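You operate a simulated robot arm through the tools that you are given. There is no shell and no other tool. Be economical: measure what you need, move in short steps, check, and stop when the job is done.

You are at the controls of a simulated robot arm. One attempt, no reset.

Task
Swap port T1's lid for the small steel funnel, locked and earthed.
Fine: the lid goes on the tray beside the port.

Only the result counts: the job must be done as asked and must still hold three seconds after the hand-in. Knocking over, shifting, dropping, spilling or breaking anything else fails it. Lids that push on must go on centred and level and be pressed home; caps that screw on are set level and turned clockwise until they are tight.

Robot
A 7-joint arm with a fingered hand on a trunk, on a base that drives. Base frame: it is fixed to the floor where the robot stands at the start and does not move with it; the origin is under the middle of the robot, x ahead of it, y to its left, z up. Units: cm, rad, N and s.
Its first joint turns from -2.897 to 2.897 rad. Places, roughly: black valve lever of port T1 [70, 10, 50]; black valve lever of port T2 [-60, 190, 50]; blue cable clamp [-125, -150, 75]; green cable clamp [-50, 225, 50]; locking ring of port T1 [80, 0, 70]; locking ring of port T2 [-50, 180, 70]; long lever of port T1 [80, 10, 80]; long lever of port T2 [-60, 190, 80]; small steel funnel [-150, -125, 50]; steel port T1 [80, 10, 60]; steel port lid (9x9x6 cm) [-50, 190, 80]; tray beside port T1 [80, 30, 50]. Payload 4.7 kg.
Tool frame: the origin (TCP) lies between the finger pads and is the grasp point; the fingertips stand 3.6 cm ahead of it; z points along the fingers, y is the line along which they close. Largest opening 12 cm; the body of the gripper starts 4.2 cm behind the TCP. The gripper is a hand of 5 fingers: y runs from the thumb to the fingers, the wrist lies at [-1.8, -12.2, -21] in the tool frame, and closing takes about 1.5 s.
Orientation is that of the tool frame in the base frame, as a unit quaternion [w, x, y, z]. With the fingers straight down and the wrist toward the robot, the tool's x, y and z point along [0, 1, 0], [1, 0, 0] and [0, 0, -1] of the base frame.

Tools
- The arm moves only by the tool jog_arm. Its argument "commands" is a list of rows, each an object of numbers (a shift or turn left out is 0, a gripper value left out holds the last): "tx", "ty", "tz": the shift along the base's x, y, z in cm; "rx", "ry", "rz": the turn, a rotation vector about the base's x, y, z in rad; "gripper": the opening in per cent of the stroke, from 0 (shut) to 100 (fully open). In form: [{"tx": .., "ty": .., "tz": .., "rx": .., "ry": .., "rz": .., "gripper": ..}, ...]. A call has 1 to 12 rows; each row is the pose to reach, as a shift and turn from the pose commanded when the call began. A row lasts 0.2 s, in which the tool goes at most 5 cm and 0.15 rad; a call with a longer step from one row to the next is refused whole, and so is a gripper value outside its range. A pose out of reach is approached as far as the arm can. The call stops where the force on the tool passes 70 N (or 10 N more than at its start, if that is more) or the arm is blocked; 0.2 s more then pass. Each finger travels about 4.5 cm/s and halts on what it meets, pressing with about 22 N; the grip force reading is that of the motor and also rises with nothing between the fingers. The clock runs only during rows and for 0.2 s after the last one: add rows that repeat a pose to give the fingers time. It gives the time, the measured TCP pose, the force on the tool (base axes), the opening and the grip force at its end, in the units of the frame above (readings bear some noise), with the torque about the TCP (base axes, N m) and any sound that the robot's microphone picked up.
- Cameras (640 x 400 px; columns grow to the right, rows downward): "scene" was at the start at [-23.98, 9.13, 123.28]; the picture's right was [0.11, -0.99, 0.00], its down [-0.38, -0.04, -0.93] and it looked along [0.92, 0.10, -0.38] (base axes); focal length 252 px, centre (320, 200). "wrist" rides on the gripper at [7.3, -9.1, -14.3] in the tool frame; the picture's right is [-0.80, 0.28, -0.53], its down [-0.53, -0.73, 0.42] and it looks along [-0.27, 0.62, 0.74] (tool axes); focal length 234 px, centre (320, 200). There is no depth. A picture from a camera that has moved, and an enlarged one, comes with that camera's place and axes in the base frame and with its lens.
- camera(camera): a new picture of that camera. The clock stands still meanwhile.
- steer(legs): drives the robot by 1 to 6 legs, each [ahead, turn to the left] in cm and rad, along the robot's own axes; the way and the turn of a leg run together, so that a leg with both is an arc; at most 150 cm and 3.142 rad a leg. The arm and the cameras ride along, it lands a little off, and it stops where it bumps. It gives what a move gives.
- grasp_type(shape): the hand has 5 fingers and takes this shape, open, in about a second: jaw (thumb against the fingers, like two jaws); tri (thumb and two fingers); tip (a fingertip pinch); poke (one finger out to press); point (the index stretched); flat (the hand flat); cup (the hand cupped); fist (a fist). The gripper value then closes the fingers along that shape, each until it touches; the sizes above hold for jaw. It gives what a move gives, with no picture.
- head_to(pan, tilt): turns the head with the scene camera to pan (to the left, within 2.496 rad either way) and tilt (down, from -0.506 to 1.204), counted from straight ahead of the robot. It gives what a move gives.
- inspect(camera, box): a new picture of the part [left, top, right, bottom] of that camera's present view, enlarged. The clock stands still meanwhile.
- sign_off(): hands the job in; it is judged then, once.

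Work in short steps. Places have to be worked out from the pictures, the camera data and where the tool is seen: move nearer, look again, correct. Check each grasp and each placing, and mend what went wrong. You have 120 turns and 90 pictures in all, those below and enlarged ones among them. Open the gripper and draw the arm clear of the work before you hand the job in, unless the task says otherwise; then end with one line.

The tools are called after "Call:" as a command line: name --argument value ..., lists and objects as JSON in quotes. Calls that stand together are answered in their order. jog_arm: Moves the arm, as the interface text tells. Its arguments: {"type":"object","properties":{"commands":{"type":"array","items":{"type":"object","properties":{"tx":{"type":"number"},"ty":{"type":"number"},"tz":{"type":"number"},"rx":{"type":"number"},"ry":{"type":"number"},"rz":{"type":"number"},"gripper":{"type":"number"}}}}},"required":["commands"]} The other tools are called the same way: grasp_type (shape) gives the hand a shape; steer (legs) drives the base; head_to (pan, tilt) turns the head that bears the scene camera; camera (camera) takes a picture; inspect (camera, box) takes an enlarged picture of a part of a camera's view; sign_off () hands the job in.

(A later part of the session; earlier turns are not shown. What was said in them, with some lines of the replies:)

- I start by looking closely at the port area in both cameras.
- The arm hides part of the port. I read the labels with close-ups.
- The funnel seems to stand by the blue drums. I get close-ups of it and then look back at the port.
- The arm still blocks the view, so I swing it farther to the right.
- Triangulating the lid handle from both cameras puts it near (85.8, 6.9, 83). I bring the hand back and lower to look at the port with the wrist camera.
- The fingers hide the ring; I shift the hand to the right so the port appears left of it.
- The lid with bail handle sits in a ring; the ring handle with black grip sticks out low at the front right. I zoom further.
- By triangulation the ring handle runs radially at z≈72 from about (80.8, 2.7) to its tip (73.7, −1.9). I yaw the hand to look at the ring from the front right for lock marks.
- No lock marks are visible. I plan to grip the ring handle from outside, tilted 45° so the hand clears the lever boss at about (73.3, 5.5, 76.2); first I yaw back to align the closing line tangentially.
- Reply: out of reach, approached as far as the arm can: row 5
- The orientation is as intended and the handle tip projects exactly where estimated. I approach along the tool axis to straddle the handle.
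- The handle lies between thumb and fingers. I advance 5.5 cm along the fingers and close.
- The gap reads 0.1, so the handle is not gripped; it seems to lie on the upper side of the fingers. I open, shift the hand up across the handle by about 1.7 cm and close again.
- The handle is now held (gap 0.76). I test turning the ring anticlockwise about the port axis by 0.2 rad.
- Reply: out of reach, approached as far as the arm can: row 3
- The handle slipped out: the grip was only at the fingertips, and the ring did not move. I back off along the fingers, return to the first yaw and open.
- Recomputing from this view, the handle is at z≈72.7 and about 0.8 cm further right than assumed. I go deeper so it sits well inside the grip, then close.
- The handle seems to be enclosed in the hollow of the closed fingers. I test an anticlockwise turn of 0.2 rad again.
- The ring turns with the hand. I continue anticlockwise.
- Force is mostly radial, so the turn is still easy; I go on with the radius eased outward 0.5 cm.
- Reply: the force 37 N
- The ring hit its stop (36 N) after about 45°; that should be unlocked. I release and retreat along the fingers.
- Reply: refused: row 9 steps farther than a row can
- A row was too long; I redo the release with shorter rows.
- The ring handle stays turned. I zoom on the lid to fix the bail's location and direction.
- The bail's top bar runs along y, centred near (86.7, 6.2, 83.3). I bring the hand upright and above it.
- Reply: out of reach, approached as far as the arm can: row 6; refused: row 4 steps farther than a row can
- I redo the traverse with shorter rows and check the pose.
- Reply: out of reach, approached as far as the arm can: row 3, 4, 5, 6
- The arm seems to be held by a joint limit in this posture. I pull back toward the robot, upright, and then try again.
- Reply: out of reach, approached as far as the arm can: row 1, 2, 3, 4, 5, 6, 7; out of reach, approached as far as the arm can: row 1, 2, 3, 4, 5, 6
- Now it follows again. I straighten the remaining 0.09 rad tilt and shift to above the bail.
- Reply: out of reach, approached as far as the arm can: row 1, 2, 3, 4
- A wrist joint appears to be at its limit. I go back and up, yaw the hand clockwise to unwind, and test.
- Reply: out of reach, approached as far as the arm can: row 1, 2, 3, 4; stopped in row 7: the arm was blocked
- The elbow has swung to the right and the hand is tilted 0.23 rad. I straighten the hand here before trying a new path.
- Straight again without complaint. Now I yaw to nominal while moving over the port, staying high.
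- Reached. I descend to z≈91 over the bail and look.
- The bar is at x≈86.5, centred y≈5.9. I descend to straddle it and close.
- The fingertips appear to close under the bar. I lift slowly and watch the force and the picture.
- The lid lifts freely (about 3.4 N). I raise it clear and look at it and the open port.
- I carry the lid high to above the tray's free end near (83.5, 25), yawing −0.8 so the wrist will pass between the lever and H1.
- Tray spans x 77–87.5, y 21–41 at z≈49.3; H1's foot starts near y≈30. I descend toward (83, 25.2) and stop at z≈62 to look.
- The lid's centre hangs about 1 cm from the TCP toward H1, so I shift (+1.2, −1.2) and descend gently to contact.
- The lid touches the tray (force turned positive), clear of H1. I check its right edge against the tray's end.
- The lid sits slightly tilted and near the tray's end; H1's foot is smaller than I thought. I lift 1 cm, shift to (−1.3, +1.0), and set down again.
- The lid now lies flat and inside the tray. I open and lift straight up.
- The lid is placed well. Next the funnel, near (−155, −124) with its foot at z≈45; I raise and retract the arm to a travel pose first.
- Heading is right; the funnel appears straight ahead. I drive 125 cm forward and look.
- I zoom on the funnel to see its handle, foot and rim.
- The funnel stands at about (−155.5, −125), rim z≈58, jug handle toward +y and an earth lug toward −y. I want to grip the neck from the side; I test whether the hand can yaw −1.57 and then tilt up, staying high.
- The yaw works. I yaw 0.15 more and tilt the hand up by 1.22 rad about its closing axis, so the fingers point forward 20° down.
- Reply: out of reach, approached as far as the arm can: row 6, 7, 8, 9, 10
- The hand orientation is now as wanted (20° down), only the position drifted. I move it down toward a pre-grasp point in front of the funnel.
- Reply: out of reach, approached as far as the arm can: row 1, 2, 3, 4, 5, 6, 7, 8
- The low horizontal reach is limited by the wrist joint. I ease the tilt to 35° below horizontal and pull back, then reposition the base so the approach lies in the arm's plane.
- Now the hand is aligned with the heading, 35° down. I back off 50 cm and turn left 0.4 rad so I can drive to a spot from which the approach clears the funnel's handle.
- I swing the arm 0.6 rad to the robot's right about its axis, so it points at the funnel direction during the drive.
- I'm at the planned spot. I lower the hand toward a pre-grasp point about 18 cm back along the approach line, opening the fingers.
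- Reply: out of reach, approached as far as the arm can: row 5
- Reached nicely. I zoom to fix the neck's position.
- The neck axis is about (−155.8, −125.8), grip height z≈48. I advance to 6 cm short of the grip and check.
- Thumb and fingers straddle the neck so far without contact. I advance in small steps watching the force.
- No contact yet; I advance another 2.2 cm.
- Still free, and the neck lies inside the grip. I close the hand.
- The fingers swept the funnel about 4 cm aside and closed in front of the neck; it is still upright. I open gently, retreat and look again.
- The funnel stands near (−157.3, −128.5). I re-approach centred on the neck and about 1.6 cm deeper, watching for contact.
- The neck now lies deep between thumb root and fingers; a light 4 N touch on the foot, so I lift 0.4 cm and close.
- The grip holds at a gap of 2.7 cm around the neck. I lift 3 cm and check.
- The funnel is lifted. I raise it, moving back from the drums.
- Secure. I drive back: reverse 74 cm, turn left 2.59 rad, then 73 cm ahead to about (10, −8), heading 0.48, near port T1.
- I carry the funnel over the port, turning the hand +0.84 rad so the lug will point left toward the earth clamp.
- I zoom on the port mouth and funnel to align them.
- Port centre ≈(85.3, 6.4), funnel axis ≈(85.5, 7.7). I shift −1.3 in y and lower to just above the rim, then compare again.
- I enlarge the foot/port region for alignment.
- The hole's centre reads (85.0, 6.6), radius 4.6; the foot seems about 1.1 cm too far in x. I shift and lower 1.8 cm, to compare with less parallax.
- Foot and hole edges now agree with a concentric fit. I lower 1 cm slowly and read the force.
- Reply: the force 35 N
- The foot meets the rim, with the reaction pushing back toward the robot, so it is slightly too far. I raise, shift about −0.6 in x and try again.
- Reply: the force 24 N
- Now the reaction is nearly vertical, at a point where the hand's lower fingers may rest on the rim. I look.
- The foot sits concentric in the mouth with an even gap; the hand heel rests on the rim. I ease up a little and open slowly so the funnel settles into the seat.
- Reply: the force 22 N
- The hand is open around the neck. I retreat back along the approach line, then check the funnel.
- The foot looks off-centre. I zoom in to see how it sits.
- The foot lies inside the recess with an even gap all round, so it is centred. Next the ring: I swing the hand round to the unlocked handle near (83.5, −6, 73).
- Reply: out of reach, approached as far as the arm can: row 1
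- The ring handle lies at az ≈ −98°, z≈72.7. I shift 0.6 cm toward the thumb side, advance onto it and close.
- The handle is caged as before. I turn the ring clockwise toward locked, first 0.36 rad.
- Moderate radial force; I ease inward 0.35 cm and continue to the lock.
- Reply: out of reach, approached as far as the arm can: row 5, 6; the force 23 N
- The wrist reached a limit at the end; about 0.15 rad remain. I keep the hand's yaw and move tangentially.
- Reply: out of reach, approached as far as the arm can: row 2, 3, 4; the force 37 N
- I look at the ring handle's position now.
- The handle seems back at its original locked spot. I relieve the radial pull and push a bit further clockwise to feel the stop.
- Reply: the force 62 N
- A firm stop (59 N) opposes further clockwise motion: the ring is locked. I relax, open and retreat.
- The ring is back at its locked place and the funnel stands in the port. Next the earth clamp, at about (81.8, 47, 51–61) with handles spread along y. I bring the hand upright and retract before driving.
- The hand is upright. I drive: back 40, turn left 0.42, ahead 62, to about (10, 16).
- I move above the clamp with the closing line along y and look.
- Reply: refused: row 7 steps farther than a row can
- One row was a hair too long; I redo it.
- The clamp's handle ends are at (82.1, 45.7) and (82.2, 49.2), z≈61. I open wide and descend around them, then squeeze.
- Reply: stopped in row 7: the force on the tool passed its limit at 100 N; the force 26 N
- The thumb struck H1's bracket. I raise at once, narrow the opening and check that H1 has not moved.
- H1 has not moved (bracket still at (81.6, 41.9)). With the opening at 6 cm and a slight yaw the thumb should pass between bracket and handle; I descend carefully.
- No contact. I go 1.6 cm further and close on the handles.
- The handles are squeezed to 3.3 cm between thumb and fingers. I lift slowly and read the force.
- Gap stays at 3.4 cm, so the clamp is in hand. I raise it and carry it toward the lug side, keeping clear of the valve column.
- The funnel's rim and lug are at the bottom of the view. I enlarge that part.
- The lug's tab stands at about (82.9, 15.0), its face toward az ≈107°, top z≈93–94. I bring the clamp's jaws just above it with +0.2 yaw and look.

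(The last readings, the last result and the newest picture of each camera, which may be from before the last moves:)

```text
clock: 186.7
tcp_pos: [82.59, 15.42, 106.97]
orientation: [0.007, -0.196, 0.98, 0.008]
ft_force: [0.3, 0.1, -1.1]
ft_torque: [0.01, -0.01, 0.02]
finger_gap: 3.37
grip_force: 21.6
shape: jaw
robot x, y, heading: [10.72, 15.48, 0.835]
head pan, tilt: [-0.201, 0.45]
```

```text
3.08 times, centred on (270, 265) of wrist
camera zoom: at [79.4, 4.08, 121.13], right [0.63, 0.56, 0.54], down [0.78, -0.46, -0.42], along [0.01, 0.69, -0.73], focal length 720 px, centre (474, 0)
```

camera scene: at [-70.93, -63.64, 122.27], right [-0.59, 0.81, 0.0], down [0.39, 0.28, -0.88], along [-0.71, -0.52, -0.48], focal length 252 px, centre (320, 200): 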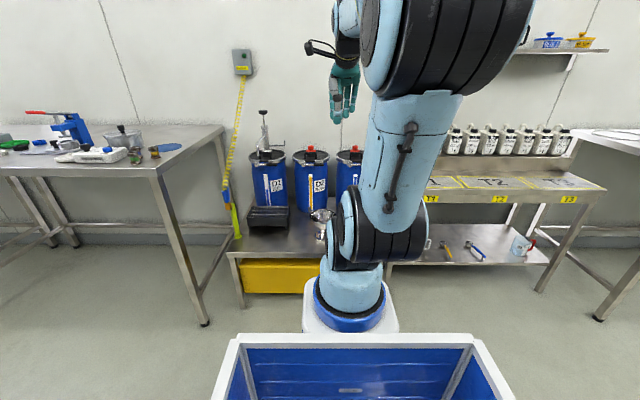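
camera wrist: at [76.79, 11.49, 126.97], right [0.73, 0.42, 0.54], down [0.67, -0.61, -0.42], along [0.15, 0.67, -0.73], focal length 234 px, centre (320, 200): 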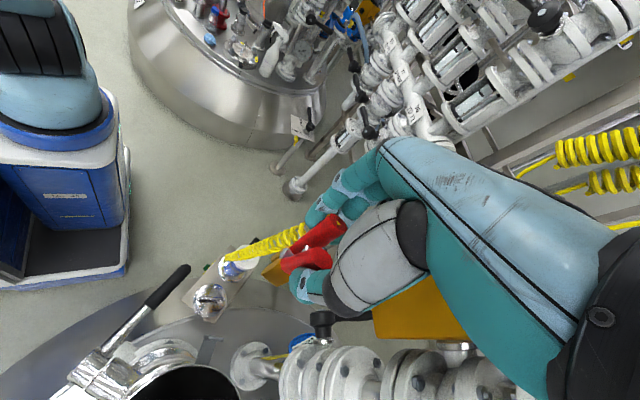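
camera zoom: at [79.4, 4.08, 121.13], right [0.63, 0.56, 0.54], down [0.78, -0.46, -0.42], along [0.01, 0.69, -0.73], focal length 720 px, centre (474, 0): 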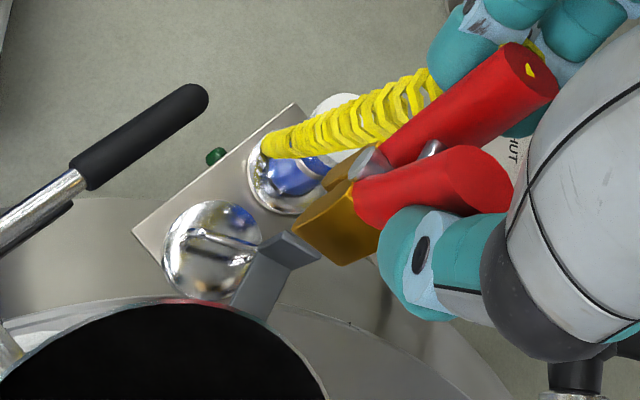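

The tab top is at about (82.6, 14.8, 93.4); the near jaw's outer edge is at y≈14.6, so the jaw gap lies about 1 cm too far in +y. I shift, add 0.13 yaw, and lower the jaws over the tab, watching the force.

Call:
jog_arm --commands '[{"tx": 0.15, "ty": -0.5, "rz": 0.07}, {"tx": 0.2, "ty": -0.95, "rz": 0.13}, {"tx": 0.2, "ty": -0.95, "rz": 0.13, "tz": -1}, {"tx": 0.2, "ty": -0.95, "rz": 0.13, "tz": -2}]'

Call:
jog_arm --commands '[{"tz": -0.7}, {"tz": -1.4}, {"tz": -2.0}]'

```text
clock: 187.7
tcp_pos: [82.63, 14.59, 105.1]
orientation: [0.006, -0.262, 0.965, 0.007]
ft_force: [-0.1, -0.5, -1.2]
ft_torque: [0.0, -0.01, 0.0]
finger_gap: 3.39
grip_force: 22.0
shape: jaw
out of reach, approached as far as the arm can: row 2, 3
robot x, y, heading: [11.05, 15.45, 0.831]
head pan, tilt: [-0.201, 0.45]
```

```text
clock: 188.5
tcp_pos: [82.78, 14.7, 103.07]
orientation: [0.007, -0.261, 0.965, 0.008]
ft_force: [-1.0, 0.5, -0.3]
ft_torque: [0.12, 0.07, 0.02]
finger_gap: 3.37
grip_force: 22.5
shape: jaw
robot x, y, heading: [10.92, 15.63, 0.831]
head pan, tilt: [-0.201, 0.45]
```

Almost no force at z≈103. I check once with a close-up before releasing.

Call:
inspect --camera "wrist" --box '[210, 200, 340, 320]'

```text
3.33 times, centred on (275, 260) of wrist
camera zoom: at [81.1, 2.98, 117.09], right [0.55, 0.64, 0.54], down [0.83, -0.36, -0.42], along [-0.08, 0.68, -0.73], focal length 781 px, centre (470, 0)
```

zoom: 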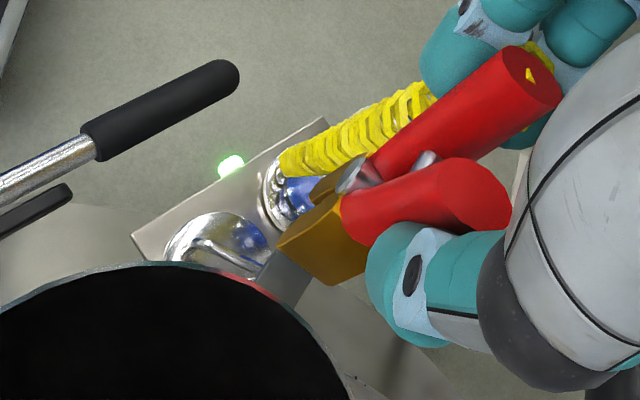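

The green EARTH lamp has lit: the clamp touches the lug with the tab behind the near jaw. I lower 0.5 cm more for a better bite, then open gently.

Call:
jog_arm --commands '[{"tz": -0.25}, {"tz": -0.5}]'

Call:
jog_arm --commands '[{"gripper": 30}, {"gripper": 34}, {"gripper": 38}, {"gripper": 42}, {"gripper": 46}, {"gripper": 50}, {"gripper": 54}, {"gripper": 54}, {"gripper": 54}]'

```text
clock: 189.1
tcp_pos: [82.92, 14.62, 102.59]
orientation: [0.007, -0.261, 0.965, 0.008]
ft_force: [-0.8, 1.4, -1.7]
ft_torque: [0.15, 0.04, -0.03]
finger_gap: 3.37
grip_force: 22.1
shape: jaw
robot x, y, heading: [11.22, 15.24, 0.826]
head pan, tilt: [-0.201, 0.45]
```

```text
clock: 191.1
tcp_pos: [82.75, 14.72, 102.5]
orientation: [0.007, -0.262, 0.965, 0.008]
ft_force: [-0.3, 0.0, 0.5]
ft_torque: [-0.03, -0.02, -0.02]
finger_gap: 6.43
grip_force: 0.0
shape: jaw
robot x, y, heading: [11.05, 15.57, 0.834]
head pan, tilt: [-0.201, 0.45]
```

Released without force. I withdraw straight up and then take a last look.

Call:
jog_arm --commands '[{"tz": 1.5}, {"tz": 3}, {"tz": 5}, {"tz": 8}, {"tz": 11}, {"tz": 14}]'

Call:
camera --camera "wrist"

```text
clock: 192.5
tcp_pos: [80.1, 16.02, 107.34]
orientation: [0.007, -0.261, 0.965, 0.008]
ft_force: [0.3, -0.1, -0.7]
ft_torque: [-0.01, 0.0, -0.01]
finger_gap: 6.45
grip_force: 0.1
shape: jaw
out of reach, approached as far as the arm can: row 3, 4, 5, 6
robot x, y, heading: [10.49, 15.18, 0.828]
head pan, tilt: [-0.201, 0.45]
```

```text
0 pictures are left
camera wrist: at [78.39, 4.34, 121.47], right [0.55, 0.64, 0.54], down [0.83, -0.36, -0.42], along [-0.08, 0.68, -0.73], focal length 234 px, centre (320, 200)
```

wrist: 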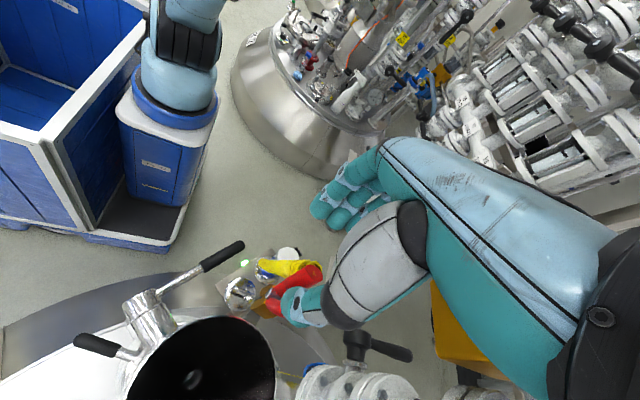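

The lamp stays green, the clamp sits on the lug, and the ring handle is at its locked place. The fingertips are above the clamp; I draw the arm back clear toward the robot.

Call:
jog_arm --commands '[{"tx": -2, "tz": 1}, {"tx": -5, "tz": 2}, {"tx": -9, "tz": 3}, {"tx": -13, "tz": 3}, {"tx": -17, "tz": 3}, {"tx": -21, "tz": 3}, {"tx": -25, "tz": 3}]'

```text
clock: 194.1
tcp_pos: [55.09, 16.68, 109.25]
orientation: [0.007, -0.261, 0.965, 0.009]
ft_force: [-0.2, -0.6, -0.7]
ft_torque: [0.01, 0.04, 0.0]
finger_gap: 6.47
grip_force: 0.1
shape: jaw
out of reach, approached as far as the arm can: row 1, 2, 3, 4, 5, 6, 7
robot x, y, heading: [10.91, 15.08, 0.83]
head pan, tilt: [-0.201, 0.45]
```

The arm is clear with the hand open and no force on it, so I hand the job in.

Call:
sign_off

```text
The job is handed in.
```

Port T1's lid is on the tray beside the port and the steel funnel is in its place, with the ring turned to its stop. The red earth clamp is on the funnel's lug, and the EARTH lamp was green at my last look, just before I drew the arm back. On the way to the clamp the thumb hit H1's bracket with about 100 N; the pictures showed no shift.
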